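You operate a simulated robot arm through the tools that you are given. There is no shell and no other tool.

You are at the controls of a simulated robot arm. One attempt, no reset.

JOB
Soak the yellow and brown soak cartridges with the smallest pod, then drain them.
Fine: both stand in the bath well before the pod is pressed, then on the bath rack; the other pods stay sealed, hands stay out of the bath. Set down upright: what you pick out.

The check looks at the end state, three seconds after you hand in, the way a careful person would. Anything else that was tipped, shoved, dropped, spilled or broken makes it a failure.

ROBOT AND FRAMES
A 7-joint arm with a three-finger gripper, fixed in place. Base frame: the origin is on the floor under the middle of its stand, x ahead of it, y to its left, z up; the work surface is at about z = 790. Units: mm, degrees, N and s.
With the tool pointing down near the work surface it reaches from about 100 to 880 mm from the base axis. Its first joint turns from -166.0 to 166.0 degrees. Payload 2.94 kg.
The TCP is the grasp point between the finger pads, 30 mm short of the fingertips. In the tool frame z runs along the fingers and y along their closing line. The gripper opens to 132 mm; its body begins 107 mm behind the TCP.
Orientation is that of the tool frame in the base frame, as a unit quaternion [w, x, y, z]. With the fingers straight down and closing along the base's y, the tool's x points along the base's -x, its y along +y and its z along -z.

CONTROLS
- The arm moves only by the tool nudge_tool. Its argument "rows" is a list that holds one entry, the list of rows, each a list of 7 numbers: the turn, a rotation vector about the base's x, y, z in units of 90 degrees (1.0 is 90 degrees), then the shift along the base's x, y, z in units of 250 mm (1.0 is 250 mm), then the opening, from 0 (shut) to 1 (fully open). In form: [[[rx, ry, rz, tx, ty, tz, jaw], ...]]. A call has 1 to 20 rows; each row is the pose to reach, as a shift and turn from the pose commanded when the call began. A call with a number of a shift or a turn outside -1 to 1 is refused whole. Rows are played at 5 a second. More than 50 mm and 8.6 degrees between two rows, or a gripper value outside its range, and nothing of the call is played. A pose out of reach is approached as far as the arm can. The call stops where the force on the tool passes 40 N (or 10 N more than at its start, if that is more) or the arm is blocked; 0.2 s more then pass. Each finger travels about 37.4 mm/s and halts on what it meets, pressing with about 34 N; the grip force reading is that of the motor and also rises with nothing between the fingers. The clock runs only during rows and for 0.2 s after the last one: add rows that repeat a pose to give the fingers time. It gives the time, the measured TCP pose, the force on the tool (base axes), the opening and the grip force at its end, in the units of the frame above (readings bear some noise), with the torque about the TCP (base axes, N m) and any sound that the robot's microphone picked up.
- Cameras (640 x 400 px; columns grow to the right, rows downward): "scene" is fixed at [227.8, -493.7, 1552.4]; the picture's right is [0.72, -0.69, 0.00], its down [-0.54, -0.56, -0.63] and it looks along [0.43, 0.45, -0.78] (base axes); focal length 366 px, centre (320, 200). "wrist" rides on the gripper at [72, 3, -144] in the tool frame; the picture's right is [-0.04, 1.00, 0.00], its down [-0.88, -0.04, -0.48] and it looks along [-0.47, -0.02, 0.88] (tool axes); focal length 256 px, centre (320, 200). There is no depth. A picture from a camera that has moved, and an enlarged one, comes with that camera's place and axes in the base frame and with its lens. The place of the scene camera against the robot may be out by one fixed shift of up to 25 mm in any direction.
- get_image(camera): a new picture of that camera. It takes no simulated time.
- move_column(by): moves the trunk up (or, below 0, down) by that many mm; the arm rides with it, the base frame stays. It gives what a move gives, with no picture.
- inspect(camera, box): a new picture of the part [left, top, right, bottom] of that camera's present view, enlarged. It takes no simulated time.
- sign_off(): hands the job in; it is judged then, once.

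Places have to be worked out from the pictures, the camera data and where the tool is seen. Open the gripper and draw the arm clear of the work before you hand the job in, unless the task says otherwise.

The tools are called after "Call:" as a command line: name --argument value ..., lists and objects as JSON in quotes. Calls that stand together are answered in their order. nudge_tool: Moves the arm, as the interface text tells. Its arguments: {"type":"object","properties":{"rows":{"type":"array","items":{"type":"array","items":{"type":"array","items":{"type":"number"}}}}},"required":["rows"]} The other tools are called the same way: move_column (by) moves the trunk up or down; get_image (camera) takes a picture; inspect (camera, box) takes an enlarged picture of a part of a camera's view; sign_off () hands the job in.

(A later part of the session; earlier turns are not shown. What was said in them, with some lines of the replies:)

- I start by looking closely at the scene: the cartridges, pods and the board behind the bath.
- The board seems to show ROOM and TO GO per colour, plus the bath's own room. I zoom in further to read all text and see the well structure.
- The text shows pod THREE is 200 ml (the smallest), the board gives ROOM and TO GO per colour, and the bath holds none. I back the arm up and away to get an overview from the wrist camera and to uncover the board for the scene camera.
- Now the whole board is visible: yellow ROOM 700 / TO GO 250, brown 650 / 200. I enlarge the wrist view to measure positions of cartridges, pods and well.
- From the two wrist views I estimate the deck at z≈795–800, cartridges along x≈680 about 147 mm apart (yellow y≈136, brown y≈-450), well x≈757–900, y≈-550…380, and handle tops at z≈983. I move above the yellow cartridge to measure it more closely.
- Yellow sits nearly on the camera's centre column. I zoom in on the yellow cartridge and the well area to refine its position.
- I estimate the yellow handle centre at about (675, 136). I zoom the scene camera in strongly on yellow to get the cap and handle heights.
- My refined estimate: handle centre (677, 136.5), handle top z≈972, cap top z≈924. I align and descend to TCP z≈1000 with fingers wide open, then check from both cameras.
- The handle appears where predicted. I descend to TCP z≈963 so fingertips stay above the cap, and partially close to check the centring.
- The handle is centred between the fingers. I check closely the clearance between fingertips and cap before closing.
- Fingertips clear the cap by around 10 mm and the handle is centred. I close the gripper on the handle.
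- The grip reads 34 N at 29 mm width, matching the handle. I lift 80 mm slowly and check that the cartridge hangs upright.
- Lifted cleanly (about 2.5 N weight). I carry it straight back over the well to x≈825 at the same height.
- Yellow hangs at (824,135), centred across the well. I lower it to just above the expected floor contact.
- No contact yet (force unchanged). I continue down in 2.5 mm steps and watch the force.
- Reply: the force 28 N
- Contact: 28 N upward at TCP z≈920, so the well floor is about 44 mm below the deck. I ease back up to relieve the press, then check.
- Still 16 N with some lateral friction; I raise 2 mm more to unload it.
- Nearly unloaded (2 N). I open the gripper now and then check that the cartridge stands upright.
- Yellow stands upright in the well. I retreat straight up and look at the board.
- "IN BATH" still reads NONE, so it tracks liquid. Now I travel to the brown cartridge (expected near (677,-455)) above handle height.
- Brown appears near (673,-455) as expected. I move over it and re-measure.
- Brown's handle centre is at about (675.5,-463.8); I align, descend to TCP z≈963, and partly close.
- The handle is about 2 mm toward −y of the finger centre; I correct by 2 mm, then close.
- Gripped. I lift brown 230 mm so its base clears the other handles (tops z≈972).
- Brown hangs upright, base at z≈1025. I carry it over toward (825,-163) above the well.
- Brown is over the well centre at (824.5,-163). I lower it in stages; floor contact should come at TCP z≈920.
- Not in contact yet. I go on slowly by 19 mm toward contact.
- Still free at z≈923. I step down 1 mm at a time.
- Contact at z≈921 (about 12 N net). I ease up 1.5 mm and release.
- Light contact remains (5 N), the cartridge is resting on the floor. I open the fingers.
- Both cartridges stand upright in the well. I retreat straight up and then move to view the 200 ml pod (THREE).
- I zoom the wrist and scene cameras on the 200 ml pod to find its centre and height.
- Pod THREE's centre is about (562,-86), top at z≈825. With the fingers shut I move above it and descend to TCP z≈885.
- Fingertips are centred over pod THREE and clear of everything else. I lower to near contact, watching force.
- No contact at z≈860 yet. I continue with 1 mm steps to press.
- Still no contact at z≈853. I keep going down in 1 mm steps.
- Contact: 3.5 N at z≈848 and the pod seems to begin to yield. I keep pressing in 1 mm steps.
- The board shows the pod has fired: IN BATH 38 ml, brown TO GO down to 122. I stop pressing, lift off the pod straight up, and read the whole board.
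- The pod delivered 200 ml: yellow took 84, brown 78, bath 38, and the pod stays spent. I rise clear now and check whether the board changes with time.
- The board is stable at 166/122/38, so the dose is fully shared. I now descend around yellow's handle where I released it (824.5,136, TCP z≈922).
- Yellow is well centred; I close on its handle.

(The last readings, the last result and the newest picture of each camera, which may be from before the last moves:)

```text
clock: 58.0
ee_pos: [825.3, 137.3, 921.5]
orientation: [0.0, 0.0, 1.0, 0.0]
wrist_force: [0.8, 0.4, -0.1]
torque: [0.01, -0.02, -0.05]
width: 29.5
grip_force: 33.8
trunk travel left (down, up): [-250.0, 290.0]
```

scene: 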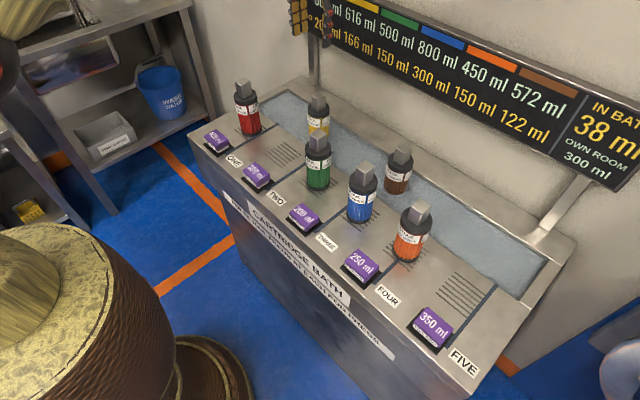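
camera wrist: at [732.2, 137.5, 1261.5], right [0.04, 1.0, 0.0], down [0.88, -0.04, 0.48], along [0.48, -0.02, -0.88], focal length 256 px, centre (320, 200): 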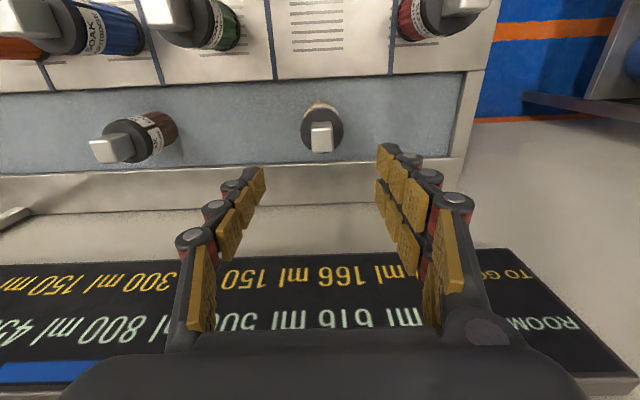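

Gripped at 29.5 mm. I lift slowly 110 mm out of the bath and hold a moment so it drips back into the well.

Call:
nudge_tool --rows '[[[0, 0, 0, 0, 0, 0.03, 0.1], [0, 0, 0, 0, 0, 0.07, 0.1], [0, 0, 0, 0, 0, 0.12, 0.1], [0, 0, 0, 0, 0, 0.18, 0.1], [0, 0, 0, 0, 0, 0.25, 0.1], [0, 0, 0, 0, 0, 0.32, 0.1], [0, 0, 0, 0, 0, 0.39, 0.1], [0, 0, 0, 0, 0, 0.44, 0.1], [0, 0, 0, 0, 0, 0.44, 0.1], [0, 0, 0, 0, 0, 0.44, 0.1], [0, 0, 0, 0, 0, 0.44, 0.1]]]'

Call:
get_image --camera "scene"

Call:
inspect --camera "scene" --box '[260, 40, 420, 200]'

Call:
get_image --camera "wrist"

```text
clock: 60.4
ee_pos: [825.5, 135.6, 1032.3]
orientation: [0.0, 0.0, 1.0, 0.0]
wrist_force: [-0.4, -1.1, -2.7]
torque: [0.01, -0.01, 0.03]
width: 29.4
grip_force: 34.9
trunk travel left (down, up): [-250.0, 290.0]
```

```text
taken
```

scene: 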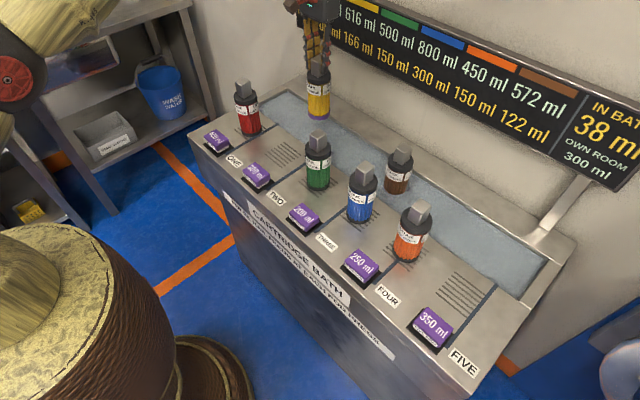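

```text
2.50 times, centred on (340, 120) of scene
camera zoom: at [227.8, -493.7, 1552.4], right [0.72, -0.69, 0.0], down [-0.54, -0.56, -0.63], along [0.43, 0.45, -0.78], focal length 916 px, centre (270, 400)
```

zoom: 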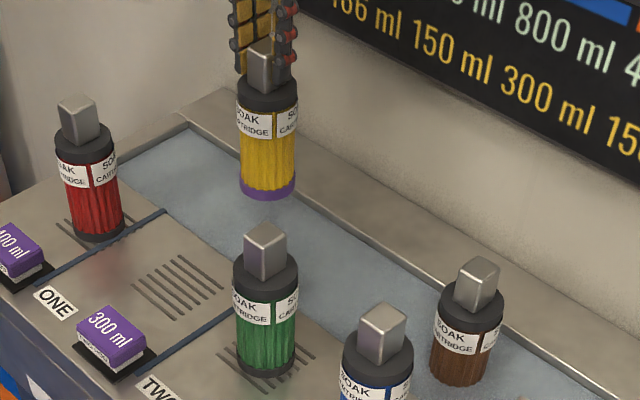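

```text
taken
camera wrist: at [754.3, 139.3, 1175.2], right [0.04, 1.0, 0.0], down [0.88, -0.04, 0.48], along [0.47, -0.02, -0.88], focal length 256 px, centre (320, 200)
```

wrist: 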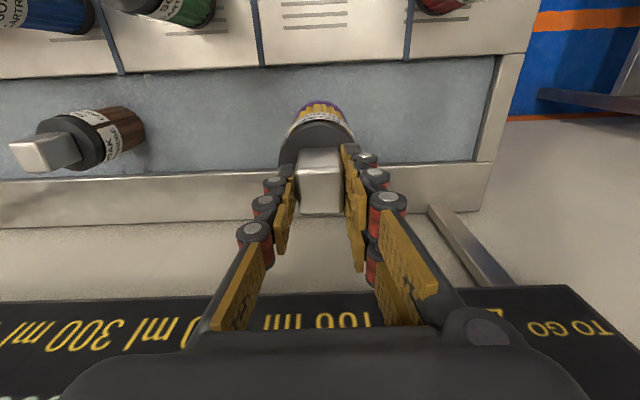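

Yellow's base ring turned purple, the soak mark. I carry it back in −x to its rack grille at x≈676.5.

Call:
nudge_tool --rows '[[[0, 0, 0, -0.06, 0, 0, 0.1], [0, 0, 0, -0.18, 0, 0, 0.1], [0, 0, 0, -0.3, 0, 0, 0.1], [0, 0, 0, -0.42, 0, 0, 0.1], [0, 0, 0, -0.53, 0, 0, 0.1], [0, 0, 0, -0.592, 0, 0, 0.1], [0, 0, 0, -0.592, 0, 0, 0.1]]]'

Call:
get_image --camera "wrist"

Call:
inspect --camera "scene" --box '[210, 50, 370, 210]'

```text
clock: 62.0
ee_pos: [677.1, 135.5, 1031.5]
orientation: [0.0, 0.001, 1.0, 0.0]
wrist_force: [0.8, -1.0, -3.2]
torque: [-0.01, -0.03, 0.03]
width: 29.6
grip_force: 34.0
trunk travel left (down, up): [-250.0, 290.0]
```

```text
taken
camera wrist: at [606.6, 139.2, 1174.3], right [0.04, 1.0, 0.0], down [0.88, -0.04, 0.48], along [0.47, -0.02, -0.88], focal length 256 px, centre (320, 200)
```

wrist: 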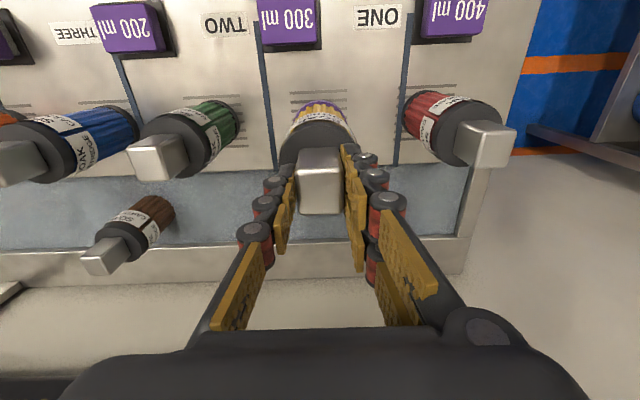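

```text
2.50 times, centred on (290, 130) of scene
camera zoom: at [227.8, -493.7, 1552.4], right [0.72, -0.69, 0.0], down [-0.54, -0.56, -0.63], along [0.43, 0.45, -0.78], focal length 916 px, centre (395, 375)
```

zoom: 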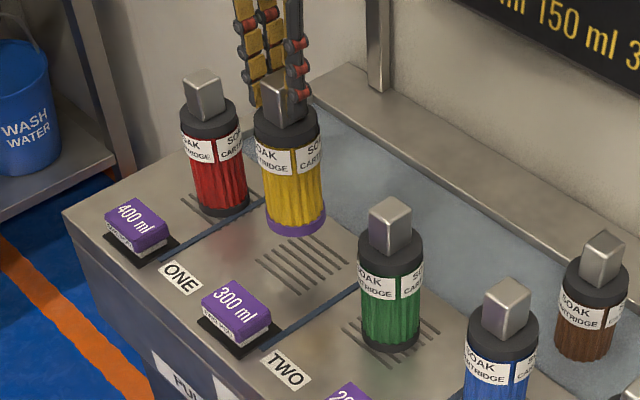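

It is back over its grille. I lower to just above the rack surface.

Call:
nudge_tool --rows '[[[0, 0, 0, 0, 0, -0.06, 0.1], [0, 0, 0, 0, 0, -0.13, 0.1], [0, 0, 0, 0, 0, -0.19, 0.1], [0, 0, 0, 0, 0, -0.23, 0.1], [0, 0, 0, 0, 0, -0.25, 0.1], [0, 0, 0, 0, 0, -0.26, 0.1], [0, 0, 0, 0, 0, -0.264, 0.1], [0, 0, 0, 0, 0, -0.264, 0.1]]]'

```text
clock: 63.8
ee_pos: [677.2, 136.2, 965.5]
orientation: [0.0, -0.001, 1.0, 0.0]
wrist_force: [0.0, -0.5, -3.4]
torque: [-0.03, 0.0, 0.03]
width: 29.4
grip_force: 34.2
trunk travel left (down, up): [-250.0, 290.0]
```

Still free. I step down 1 mm per row until light contact.

Call:
nudge_tool --rows '[[[0, 0, 0, 0, 0, -0.004, 0.1], [0, 0, 0, 0, 0, -0.008, 0.1], [0, 0, 0, 0, 0, -0.011, 0.1], [0, 0, 0, 0, 0, -0.011, 0.1]]]'

```text
clock: 64.8
ee_pos: [676.4, 136.9, 964.6]
orientation: [0.0, 0.0, 1.0, 0.0]
wrist_force: [0.1, -0.9, -2.8]
torque: [0.02, 0.0, 0.0]
width: 29.4
grip_force: 33.5
trunk travel left (down, up): [-250.0, 290.0]
```

Not yet touching at z≈963. Another few 0.5–1 mm steps.

Call:
nudge_tool --rows '[[[0, 0, 0, 0, 0, -0.003, 0.1], [0, 0, 0, 0, 0, -0.006, 0.1], [0, 0, 0, 0, 0, -0.006, 0.1]]]'

```text
clock: 65.6
ee_pos: [676.3, 137.7, 962.8]
orientation: [0.0, 0.0, 1.0, 0.0]
wrist_force: [-0.1, 0.8, -0.5]
torque: [0.0, 0.06, 0.01]
width: 29.2
grip_force: 34.3
trunk travel left (down, up): [-250.0, 290.0]
```

The load has come off (‑0.5 N), so the base is resting on the rack. One more half-millimetre, then I open the fingers.

Call:
nudge_tool --rows '[[[0, 0, 0, 0, 0, -0.002, 0.1], [0, 0, 0, 0, 0, -0.002, 0.28], [0, 0, 0, 0, 0, -0.002, 0.4], [0, 0, 0, 0, 0, -0.002, 0.5], [0, 0, 0, 0, 0, -0.002, 0.6], [0, 0, 0, 0, 0, -0.002, 0.6], [0, 0, 0, 0, 0, -0.002, 0.6], [0, 0, 0, 0, 0, -0.002, 0.6]]]'

Call:
inspect --camera "wrist" --box '[220, 80, 420, 240]'

Call:
inspect --camera "scene" --box '[210, 50, 370, 210]'

```text
clock: 67.4
ee_pos: [677.1, 136.5, 962.1]
orientation: [0.0, -0.001, 1.0, 0.0]
wrist_force: [1.2, 0.8, -0.6]
torque: [0.03, 0.01, 0.0]
width: 79.3
grip_force: 0.1
trunk travel left (down, up): [-250.0, 290.0]
```

```text
2.50 times, centred on (320, 160) of wrist
camera zoom: at [605.8, 139.9, 1104.5], right [0.04, 1.0, 0.0], down [0.88, -0.04, 0.48], along [0.47, -0.02, -0.88], focal length 640 px, centre (320, 300)
```

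zoom: 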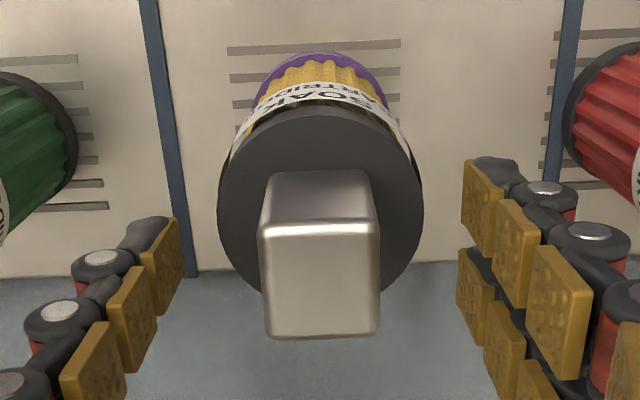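

```text
2.50 times, centred on (290, 130) of scene
camera zoom: at [227.8, -493.7, 1552.4], right [0.72, -0.69, 0.0], down [-0.54, -0.56, -0.63], along [0.43, 0.45, -0.78], focal length 916 px, centre (395, 375)
```

zoom: 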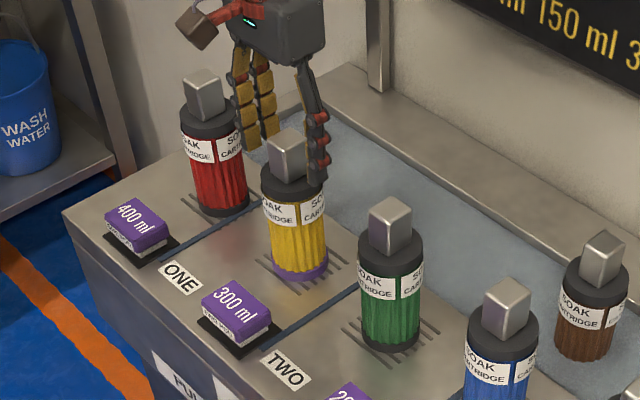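

Yellow stands upright on its grille. I rise and travel to above brown in the well.

Call:
nudge_tool --rows '[[[0, 0, 0, 0, 0, 0.06, 0.6], [0, 0, 0, 0, 0, 0.2, 0.6], [0, 0, 0, 0, 0, 0.36, 0.6], [0, 0, 0, 0, 0, 0.5, 0.6], [0, 0, 0, 0, 0, 0.6, 0.6], [0, 0, 0, 0.08, -0.1, 0.6, 0.6], [0, 0, 0, 0.16, -0.25, 0.6, 0.6], [0, 0, 0, 0.24, -0.4, 0.6, 0.6], [0, 0, 0, 0.32, -0.55, 0.6, 0.6], [0, 0, 0, 0.4, -0.7, 0.6, 0.6], [0, 0, 0, 0.48, -0.85, 0.6, 0.6], [0, 0, 0, 0.56, -1.0, 0.6, 0.6]]]'

Call:
nudge_tool --rows '[[[0, 0, 0, 0.02, -0.1, 0, 0.6], [0, 0, 0, 0.034, -0.198, 0, 0.6], [0, 0, 0, 0.034, -0.198, -0.14, 0.6], [0, 0, 0, 0.034, -0.198, -0.28, 0.6], [0, 0, 0, 0.034, -0.198, -0.4, 0.6], [0, 0, 0, 0.034, -0.198, -0.4, 0.6]]]'

Call:
get_image --camera "wrist"

Call:
get_image --camera "scene"

```text
clock: 70.0
ee_pos: [818.4, -114.1, 1110.8]
orientation: [-0.001, 0.0, 1.0, 0.0]
wrist_force: [0.3, -0.8, -0.4]
torque: [-0.02, 0.02, -0.02]
width: 79.2
grip_force: 0.1
trunk travel left (down, up): [-250.0, 290.0]
```

```text
clock: 71.4
ee_pos: [826.4, -163.2, 1010.7]
orientation: [0.0, 0.0, 1.0, 0.0]
wrist_force: [0.6, 0.0, 0.7]
torque: [0.03, 0.0, -0.01]
width: 79.1
grip_force: 0.0
trunk travel left (down, up): [-250.0, 290.0]
```

```text
taken
camera wrist: at [755.2, -159.7, 1153.4], right [0.04, 1.0, 0.0], down [0.88, -0.04, 0.48], along [0.48, -0.02, -0.88], focal length 256 px, centre (320, 200)
```

wrist: 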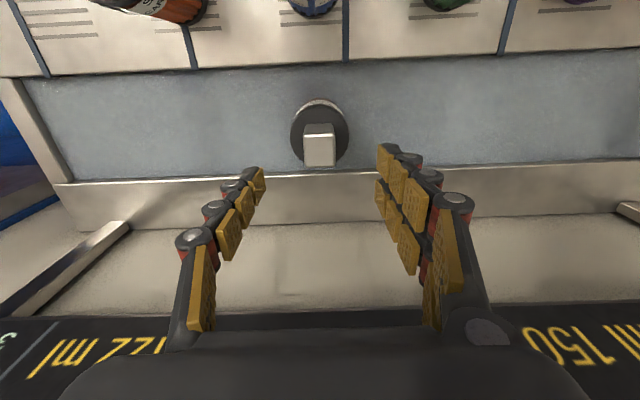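

```text
taken
```

scene: 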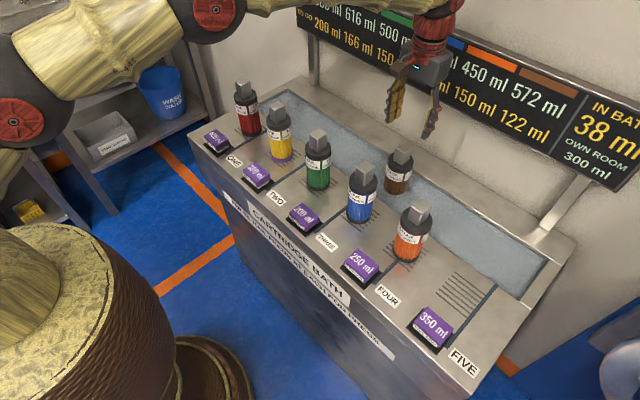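

Brown is centred below the open fingers. I descend to its handle (TCP z≈921.5) and close.

Call:
nudge_tool --rows '[[[0, 0, 0, 0, 0, -0.1, 0.6], [0, 0, 0, 0, 0, -0.2, 0.6], [0, 0, 0, 0, 0, -0.28, 0.6], [0, 0, 0, 0, 0, -0.33, 0.6], [0, 0, 0, 0, 0, -0.359, 0.6], [0, 0, 0, 0, 0, -0.359, 0.6], [0, 0, 0, 0, 0, -0.359, 0.4], [0, 0, 0, 0, 0, -0.359, 0.25], [0, 0, 0, 0, 0, -0.359, 0.1], [0, 0, 0, 0, 0, -0.359, 0.1], [0, 0, 0, 0, 0, -0.359, 0.1], [0, 0, 0, 0, 0, -0.359, 0.1], [0, 0, 0, 0, 0, -0.359, 0.1]]]'

Call:
inspect --camera "wrist" --box '[220, 80, 420, 240]'

```text
clock: 74.2
ee_pos: [825.0, -163.2, 921.3]
orientation: [0.0, -0.001, 1.0, 0.0]
wrist_force: [-1.1, 0.1, 0.5]
torque: [-0.03, -0.01, 0.0]
width: 29.3
grip_force: 34.4
trunk travel left (down, up): [-250.0, 290.0]
```

```text
2.50 times, centred on (320, 160) of wrist
camera zoom: at [754.5, -160.2, 1064.4], right [0.04, 1.0, 0.0], down [0.88, -0.04, 0.48], along [0.47, -0.02, -0.88], focal length 640 px, centre (320, 300)
```

zoom: 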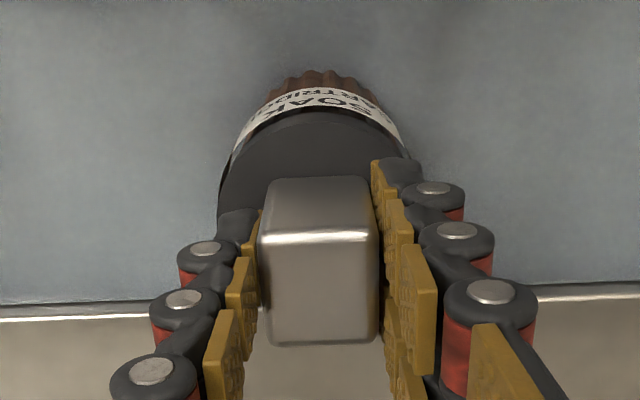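

Gripped. I lift it slowly out of the well, hold briefly to drip, then raise to TCP z≈1161.

Call:
nudge_tool --rows '[[[0, 0, 0, 0, 0, 0.03, 0.1], [0, 0, 0, 0, 0, 0.07, 0.1], [0, 0, 0, 0, 0, 0.12, 0.1], [0, 0, 0, 0, 0, 0.18, 0.1], [0, 0, 0, 0, 0, 0.25, 0.1], [0, 0, 0, 0, 0, 0.32, 0.1], [0, 0, 0, 0, 0, 0.36, 0.1], [0, 0, 0, 0, 0, 0.36, 0.1], [0, 0, 0, 0, 0, 0.36, 0.1], [0, 0, 0, 0, 0, 0.36, 0.1], [0, 0, 0, 0, 0, 0.44, 0.1], [0, 0, 0, 0, 0, 0.56, 0.1], [0, 0, 0, 0, 0, 0.68, 0.1], [0, 0, 0, 0, 0, 0.8, 0.1], [0, 0, 0, 0, 0, 0.9, 0.1], [0, 0, 0, 0, 0, 0.96, 0.1], [0, 0, 0, 0, 0, 0.96, 0.1]]]'

Call:
get_image --camera "scene"

Call:
get_image --camera "wrist"

```text
clock: 77.8
ee_pos: [826.1, -163.5, 1161.2]
orientation: [-0.001, 0.001, 1.0, 0.0]
wrist_force: [-0.7, 0.3, -2.4]
torque: [0.04, 0.0, -0.03]
width: 29.1
grip_force: 34.1
trunk travel left (down, up): [-250.0, 290.0]
```

```text
taken
```

scene: 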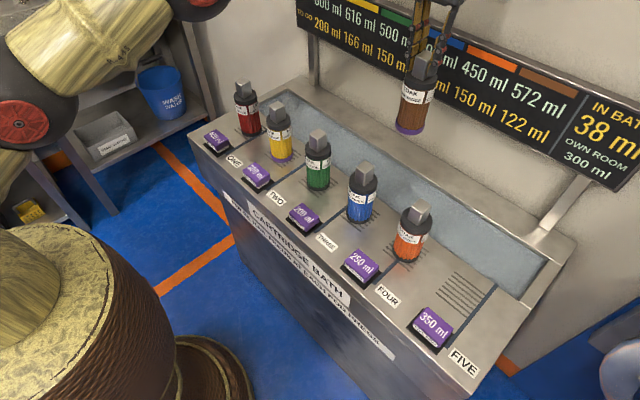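

```text
taken
camera wrist: at [754.9, -159.9, 1304.8], right [0.04, 1.0, 0.0], down [0.88, -0.04, 0.48], along [0.47, -0.02, -0.88], focal length 256 px, centre (320, 200)
```

wrist: 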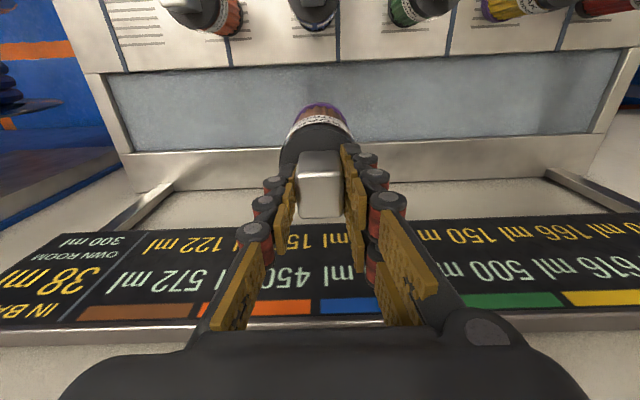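

Brown also shows the purple soak ring. I carry it along over the well toward its own grille near (676,-464).

Call:
nudge_tool --rows '[[[0, 0, 0, -0.02, -0.07, 0, 0.1], [0, 0, 0, -0.05, -0.2, 0, 0.1], [0, 0, 0, -0.08, -0.34, 0, 0.1], [0, 0, 0, -0.11, -0.48, 0, 0.1], [0, 0, 0, -0.14, -0.62, 0, 0.1], [0, 0, 0, -0.17, -0.76, 0, 0.1], [0, 0, 0, -0.2, -0.88, 0, 0.1], [0, 0, 0, -0.21, -0.94, 0, 0.1], [0, 0, 0, -0.21, -0.94, 0, 0.1]]]'

Call:
nudge_tool --rows '[[[0, 0, 0, -0.08, -0.06, 0, 0.1], [0, 0, 0, -0.18, -0.13, 0, 0.1], [0, 0, 0, -0.28, -0.2, 0, 0.1], [0, 0, 0, -0.36, -0.25, 0, 0.1], [0, 0, 0, -0.386, -0.264, 0, 0.1], [0, 0, 0, -0.386, -0.264, 0, 0.1]]]'

Call:
get_image --camera "wrist"

Call:
get_image --camera "scene"

```text
clock: 79.8
ee_pos: [762.8, -391.7, 1157.2]
orientation: [-0.001, 0.0, 1.0, -0.001]
wrist_force: [0.7, 0.7, -2.9]
torque: [0.03, 0.02, 0.0]
width: 29.6
grip_force: 33.6
out of reach, approached as far as the arm can: row 7, 8, 9
trunk travel left (down, up): [-250.0, 290.0]
```

```text
clock: 81.2
ee_pos: [666.4, -459.2, 1157.4]
orientation: [0.0, 0.002, 1.0, -0.001]
wrist_force: [1.0, -0.4, -2.4]
torque: [-0.02, 0.01, -0.02]
width: 29.5
grip_force: 33.9
trunk travel left (down, up): [-250.0, 290.0]
```

```text
taken
camera wrist: at [595.3, -455.8, 1300.0], right [0.04, 1.0, 0.0], down [0.88, -0.04, 0.48], along [0.47, -0.02, -0.88], focal length 256 px, centre (320, 200)
```

wrist: 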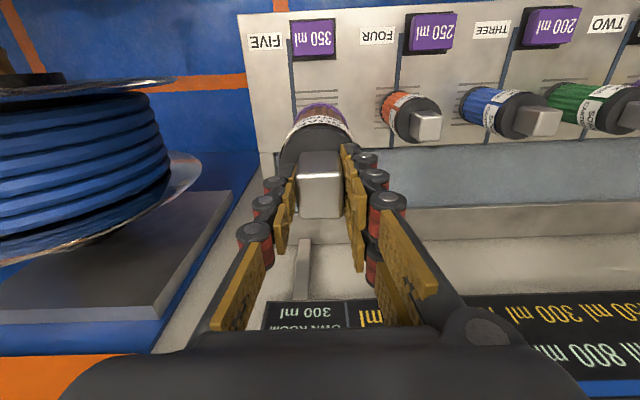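

```text
taken
```

scene: 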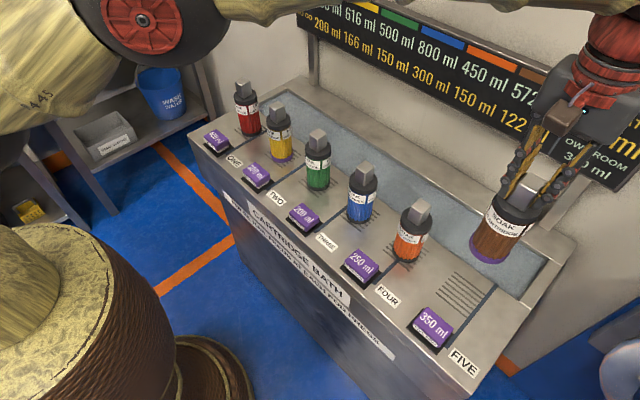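

The reach limit trimmed the path slightly, leaving me at (666,-459). I correct to (676,-464.5), then descend to z≈1000.

Call:
nudge_tool --rows '[[[0, 0, 0, 0.02, -0.011, 0, 0.1], [0, 0, 0, 0.039, -0.022, 0, 0.1], [0, 0, 0, 0.039, -0.022, -0.1, 0.1], [0, 0, 0, 0.039, -0.022, -0.22, 0.1], [0, 0, 0, 0.039, -0.022, -0.34, 0.1], [0, 0, 0, 0.039, -0.022, -0.46, 0.1], [0, 0, 0, 0.039, -0.022, -0.56, 0.1], [0, 0, 0, 0.039, -0.022, -0.62, 0.1], [0, 0, 0, 0.039, -0.022, -0.62, 0.1]]]'

Call:
get_image --camera "wrist"

Call:
inspect --camera "scene" --box '[400, 180, 580, 340]'

```text
clock: 83.2
ee_pos: [675.7, -464.6, 1001.4]
orientation: [0.001, -0.001, 1.0, -0.001]
wrist_force: [-0.4, 0.3, -2.6]
torque: [-0.03, -0.02, -0.03]
width: 29.5
grip_force: 34.7
trunk travel left (down, up): [-250.0, 290.0]
```

```text
taken
camera wrist: at [605.3, -460.2, 1143.9], right [0.04, 1.0, 0.0], down [0.88, -0.04, 0.48], along [0.47, -0.02, -0.88], focal length 256 px, centre (320, 200)
```

wrist: 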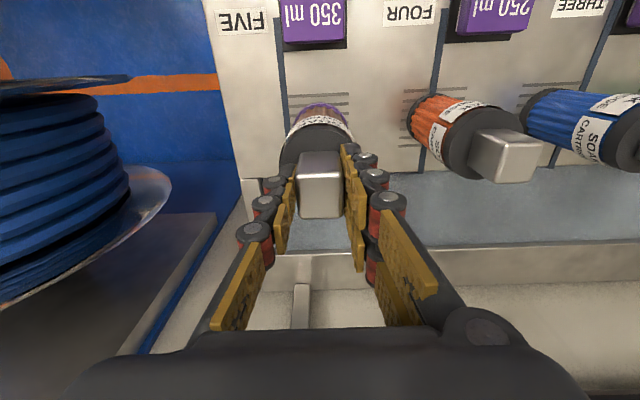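

```text
2.50 times, centred on (490, 260) of scene
camera zoom: at [227.8, -493.7, 1552.4], right [0.72, -0.69, 0.0], down [-0.54, -0.56, -0.63], along [0.43, 0.45, -0.78], focal length 916 px, centre (-105, 50)
```

zoom: 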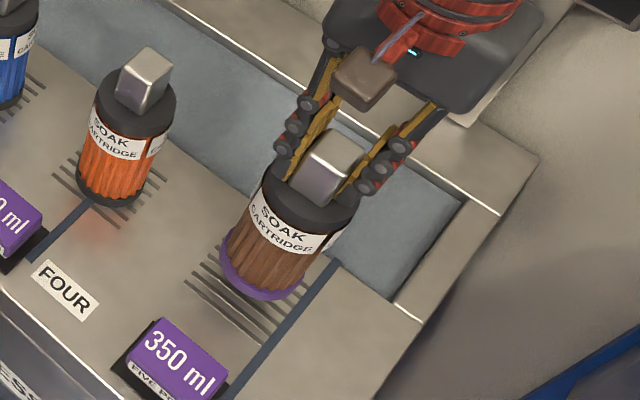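

Aligned within a millimetre over the grille. I lower to just above the rack.

Call:
nudge_tool --rows '[[[0, 0, 0, 0, -0.003, -0.05, 0.1], [0, 0, 0, 0, -0.003, -0.09, 0.1], [0, 0, 0, 0, -0.003, -0.12, 0.1], [0, 0, 0, 0, -0.003, -0.135, 0.1], [0, 0, 0, 0, -0.003, -0.142, 0.1], [0, 0, 0, 0, -0.003, -0.142, 0.1]]]'

```text
clock: 84.6
ee_pos: [675.5, -465.1, 965.5]
orientation: [0.0, 0.0, 1.0, 0.001]
wrist_force: [0.1, 0.5, -1.8]
torque: [0.0, -0.02, 0.0]
width: 29.5
grip_force: 34.7
trunk travel left (down, up): [-250.0, 290.0]
```

Near contact. I step down about 0.75 mm per row.

Call:
nudge_tool --rows '[[[0, 0, 0, 0, 0, -0.003, 0.1], [0, 0, 0, 0, 0, -0.006, 0.1], [0, 0, 0, 0, 0, -0.009, 0.1], [0, 0, 0, 0, 0, -0.009, 0.1]]]'

```text
clock: 85.6
ee_pos: [676.8, -465.1, 963.2]
orientation: [0.0, 0.001, 1.0, 0.0]
wrist_force: [0.7, -0.8, -2.3]
torque: [-0.02, 0.0, 0.0]
width: 29.3
grip_force: 34.3
trunk travel left (down, up): [-250.0, 290.0]
```

Not touching yet; a few more half-millimetre steps.

Call:
nudge_tool --rows '[[[0, 0, 0, 0, 0, -0.003, 0.1], [0, 0, 0, 0, 0, -0.006, 0.1], [0, 0, 0, 0, 0, -0.006, 0.1]]]'

```text
clock: 86.4
ee_pos: [675.5, -465.3, 962.1]
orientation: [0.0, 0.0, 1.0, 0.0]
wrist_force: [-0.2, -0.3, -2.5]
torque: [0.01, 0.02, 0.01]
width: 29.5
grip_force: 33.7
trunk travel left (down, up): [-250.0, 290.0]
```

Still carrying the weight at z≈962. I continue in small steps.

Call:
nudge_tool --rows '[[[0, 0, 0, 0, 0, -0.003, 0.1], [0, 0, 0, 0, 0, -0.006, 0.1], [0, 0, 0, 0, 0, -0.006, 0.1]]]'

```text
clock: 87.2
ee_pos: [676.5, -464.4, 961.3]
orientation: [0.0, 0.0, 1.0, -0.001]
wrist_force: [0.7, -0.3, 0.1]
torque: [-0.1, 0.02, -0.04]
width: 29.3
grip_force: 33.8
trunk travel left (down, up): [-250.0, 290.0]
```

The weight is now on the rack (0.1 N). Half a millimetre more, then I open the fingers.

Call:
nudge_tool --rows '[[[0, 0, 0, 0, 0, -0.002, 0.1], [0, 0, 0, 0, 0, -0.002, 0.28], [0, 0, 0, 0, 0, -0.002, 0.4], [0, 0, 0, 0, 0, -0.002, 0.5], [0, 0, 0, 0, 0, -0.002, 0.6], [0, 0, 0, 0, 0, -0.002, 0.6], [0, 0, 0, 0, 0, -0.002, 0.6], [0, 0, 0, 0, 0, -0.002, 0.6]]]'

Call:
inspect --camera "wrist" --box '[220, 80, 420, 240]'

Call:
inspect --camera "scene" --box '[400, 180, 580, 340]'

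```text
clock: 89.0
ee_pos: [675.9, -464.5, 960.0]
orientation: [0.0, 0.0, 1.0, 0.001]
wrist_force: [0.3, 0.1, -0.4]
torque: [-0.02, 0.02, 0.0]
width: 79.1
grip_force: 0.1
trunk travel left (down, up): [-250.0, 290.0]
```

```text
2.50 times, centred on (320, 160) of wrist
camera zoom: at [604.9, -461.4, 1103.7], right [0.04, 1.0, 0.0], down [0.88, -0.04, 0.48], along [0.47, -0.02, -0.88], focal length 640 px, centre (320, 300)
```

zoom: 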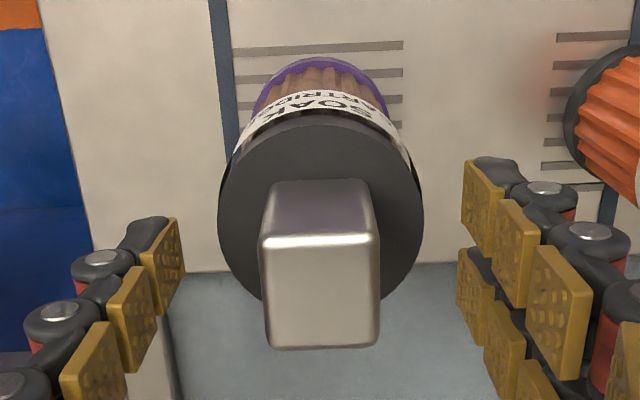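

```text
2.50 times, centred on (490, 260) of scene
camera zoom: at [227.8, -493.7, 1552.4], right [0.72, -0.69, 0.0], down [-0.54, -0.56, -0.63], along [0.43, 0.45, -0.78], focal length 916 px, centre (-105, 50)
```

zoom: 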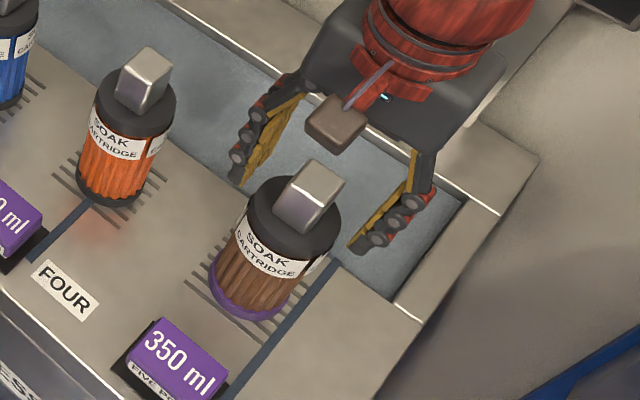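

Brown stands upright on its grille. I rise straight up and draw the arm back clear of the work.

Call:
nudge_tool --rows '[[[0, 0, 0, 0, 0, 0.06, 0.6], [0, 0, 0, 0, 0, 0.2, 0.6], [0, 0, 0, 0, 0, 0.36, 0.6], [0, 0, 0, 0, 0, 0.52, 0.6], [0, 0, 0, 0, 0, 0.68, 0.6], [0, 0, 0, 0, 0, 0.82, 0.6], [0, 0, 0, -0.1, 0.1, 0.9, 0.6], [0, 0, 0, -0.2, 0.2, 0.94, 0.6], [0, 0, 0, -0.32, 0.3, 0.94, 0.6], [0, 0, 0, -0.44, 0.4, 0.94, 0.6], [0, 0, 0, -0.56, 0.5, 0.94, 0.6], [0, 0, 0, -0.68, 0.6, 0.94, 0.8], [0, 0, 0, -0.8, 0.7, 0.94, 1.0], [0, 0, 0, -0.92, 0.8, 0.94, 1.0], [0, 0, 0, -1.0, 0.9, 0.94, 1.0], [0, 0, 0, -1.0, 0.9, 0.94, 1.0]]]'

Call:
get_image --camera "scene"

Call:
get_image --camera "wrist"

Call:
inspect --camera "scene" --box '[290, 0, 640, 200]'

Call:
inspect --camera "scene" --box '[180, 60, 420, 240]'

Call:
inspect --camera "scene" --box '[280, 160, 560, 360]'

```text
clock: 92.4
ee_pos: [425.3, -238.5, 1196.3]
orientation: [0.001, 0.0, 1.0, 0.0]
wrist_force: [-0.9, 0.5, -0.4]
torque: [-0.01, 0.0, -0.01]
width: 131.9
grip_force: 0.0
trunk travel left (down, up): [-250.0, 290.0]
```

```text
taken
```

scene: 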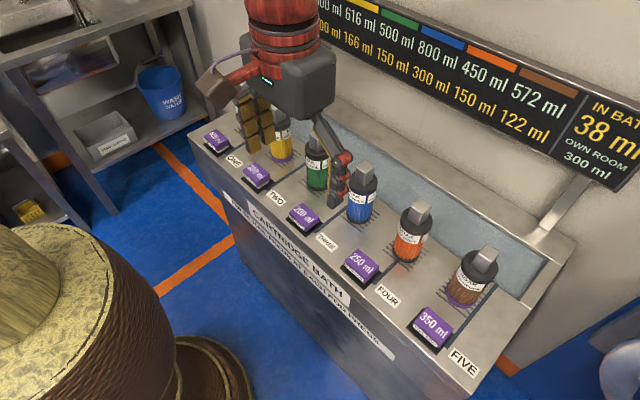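

```text
taken
camera wrist: at [354.4, -235.9, 1339.2], right [0.04, 1.0, 0.0], down [0.88, -0.04, 0.48], along [0.47, -0.02, -0.88], focal length 256 px, centre (320, 200)
```

wrist: 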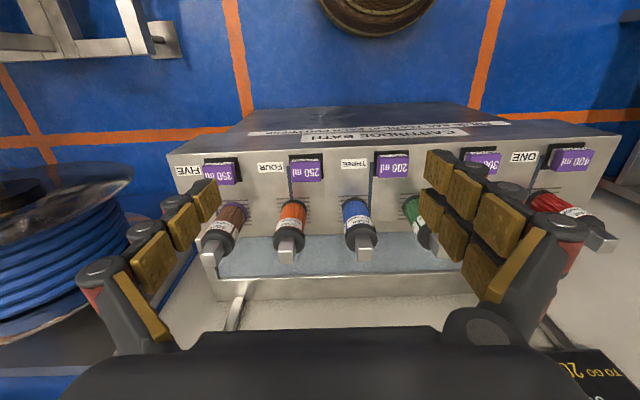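

```text
1.83 times, centred on (465, 100) of scene
camera zoom: at [227.8, -493.7, 1552.4], right [0.72, -0.69, 0.0], down [-0.54, -0.56, -0.63], along [0.43, 0.45, -0.78], focal length 670 px, centre (55, 383)
```

zoom: 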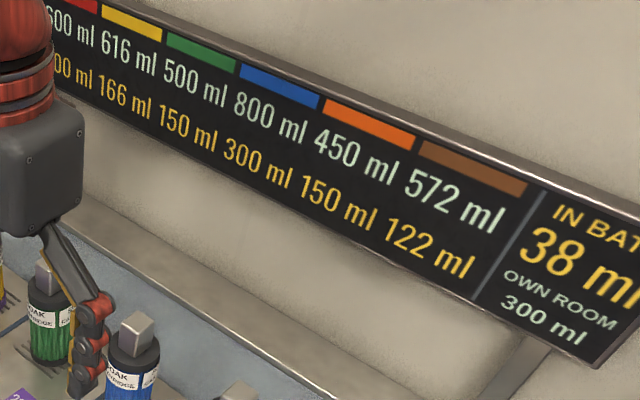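

```text
2.22 times, centred on (300, 150) of scene
camera zoom: at [227.8, -493.7, 1552.4], right [0.72, -0.69, 0.0], down [-0.54, -0.56, -0.63], along [0.43, 0.45, -0.78], focal length 814 px, centre (364, 311)
```

zoom: 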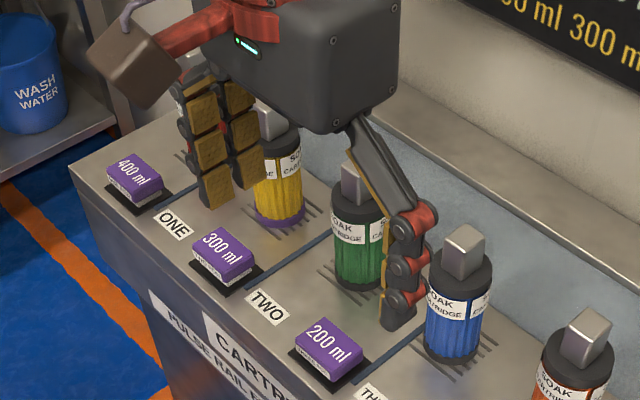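

```text
2.00 times, centred on (420, 260) of scene
camera zoom: at [227.8, -493.7, 1552.4], right [0.72, -0.69, 0.0], down [-0.54, -0.56, -0.63], along [0.43, 0.45, -0.78], focal length 733 px, centre (120, 80)
```

zoom: 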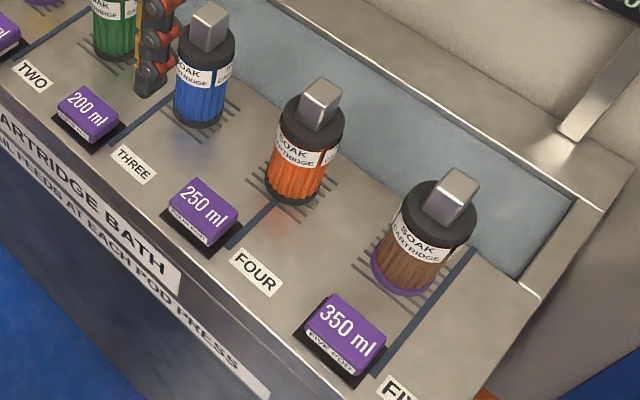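

Yellow and brown both stand upright on their grilles with purple soak rings. Only pod THREE is spent: the other four pods show no sign of being pressed, and the other cartridges haven't moved. The gripper is open and clear of the work, so I hand in.

Call:
sign_off

```text
The job is handed in.
```

I soaked the yellow and brown cartridges with the 200 ml pod (pod THREE, the smallest). Both now stand upright on the rack grilles they came from.

- **Soak:** Both cartridges were standing in the well before I pressed the pod, and I pressed it once. The board shows yellow took 84 ml and brown 78 ml, with 38 ml left in the bath. Each now has a purple base ring.
- **Not full:** The board still shows 166 ml "TO GO" for yellow and 122 ml for brown. One 200 ml pod couldn't cover the 450 ml they needed between them.
- **Everything else:** I didn't touch the other four pods, and the other four cartridges are where they were. The fingers stayed above the bath throughout, and I saw no tipping or spills.
- **Rack:** Nothing was labelled as the bath rack, so I took it to be the slotted grilles the cartridges originally stood on.

The gripper is open and the arm is clear of the bath.
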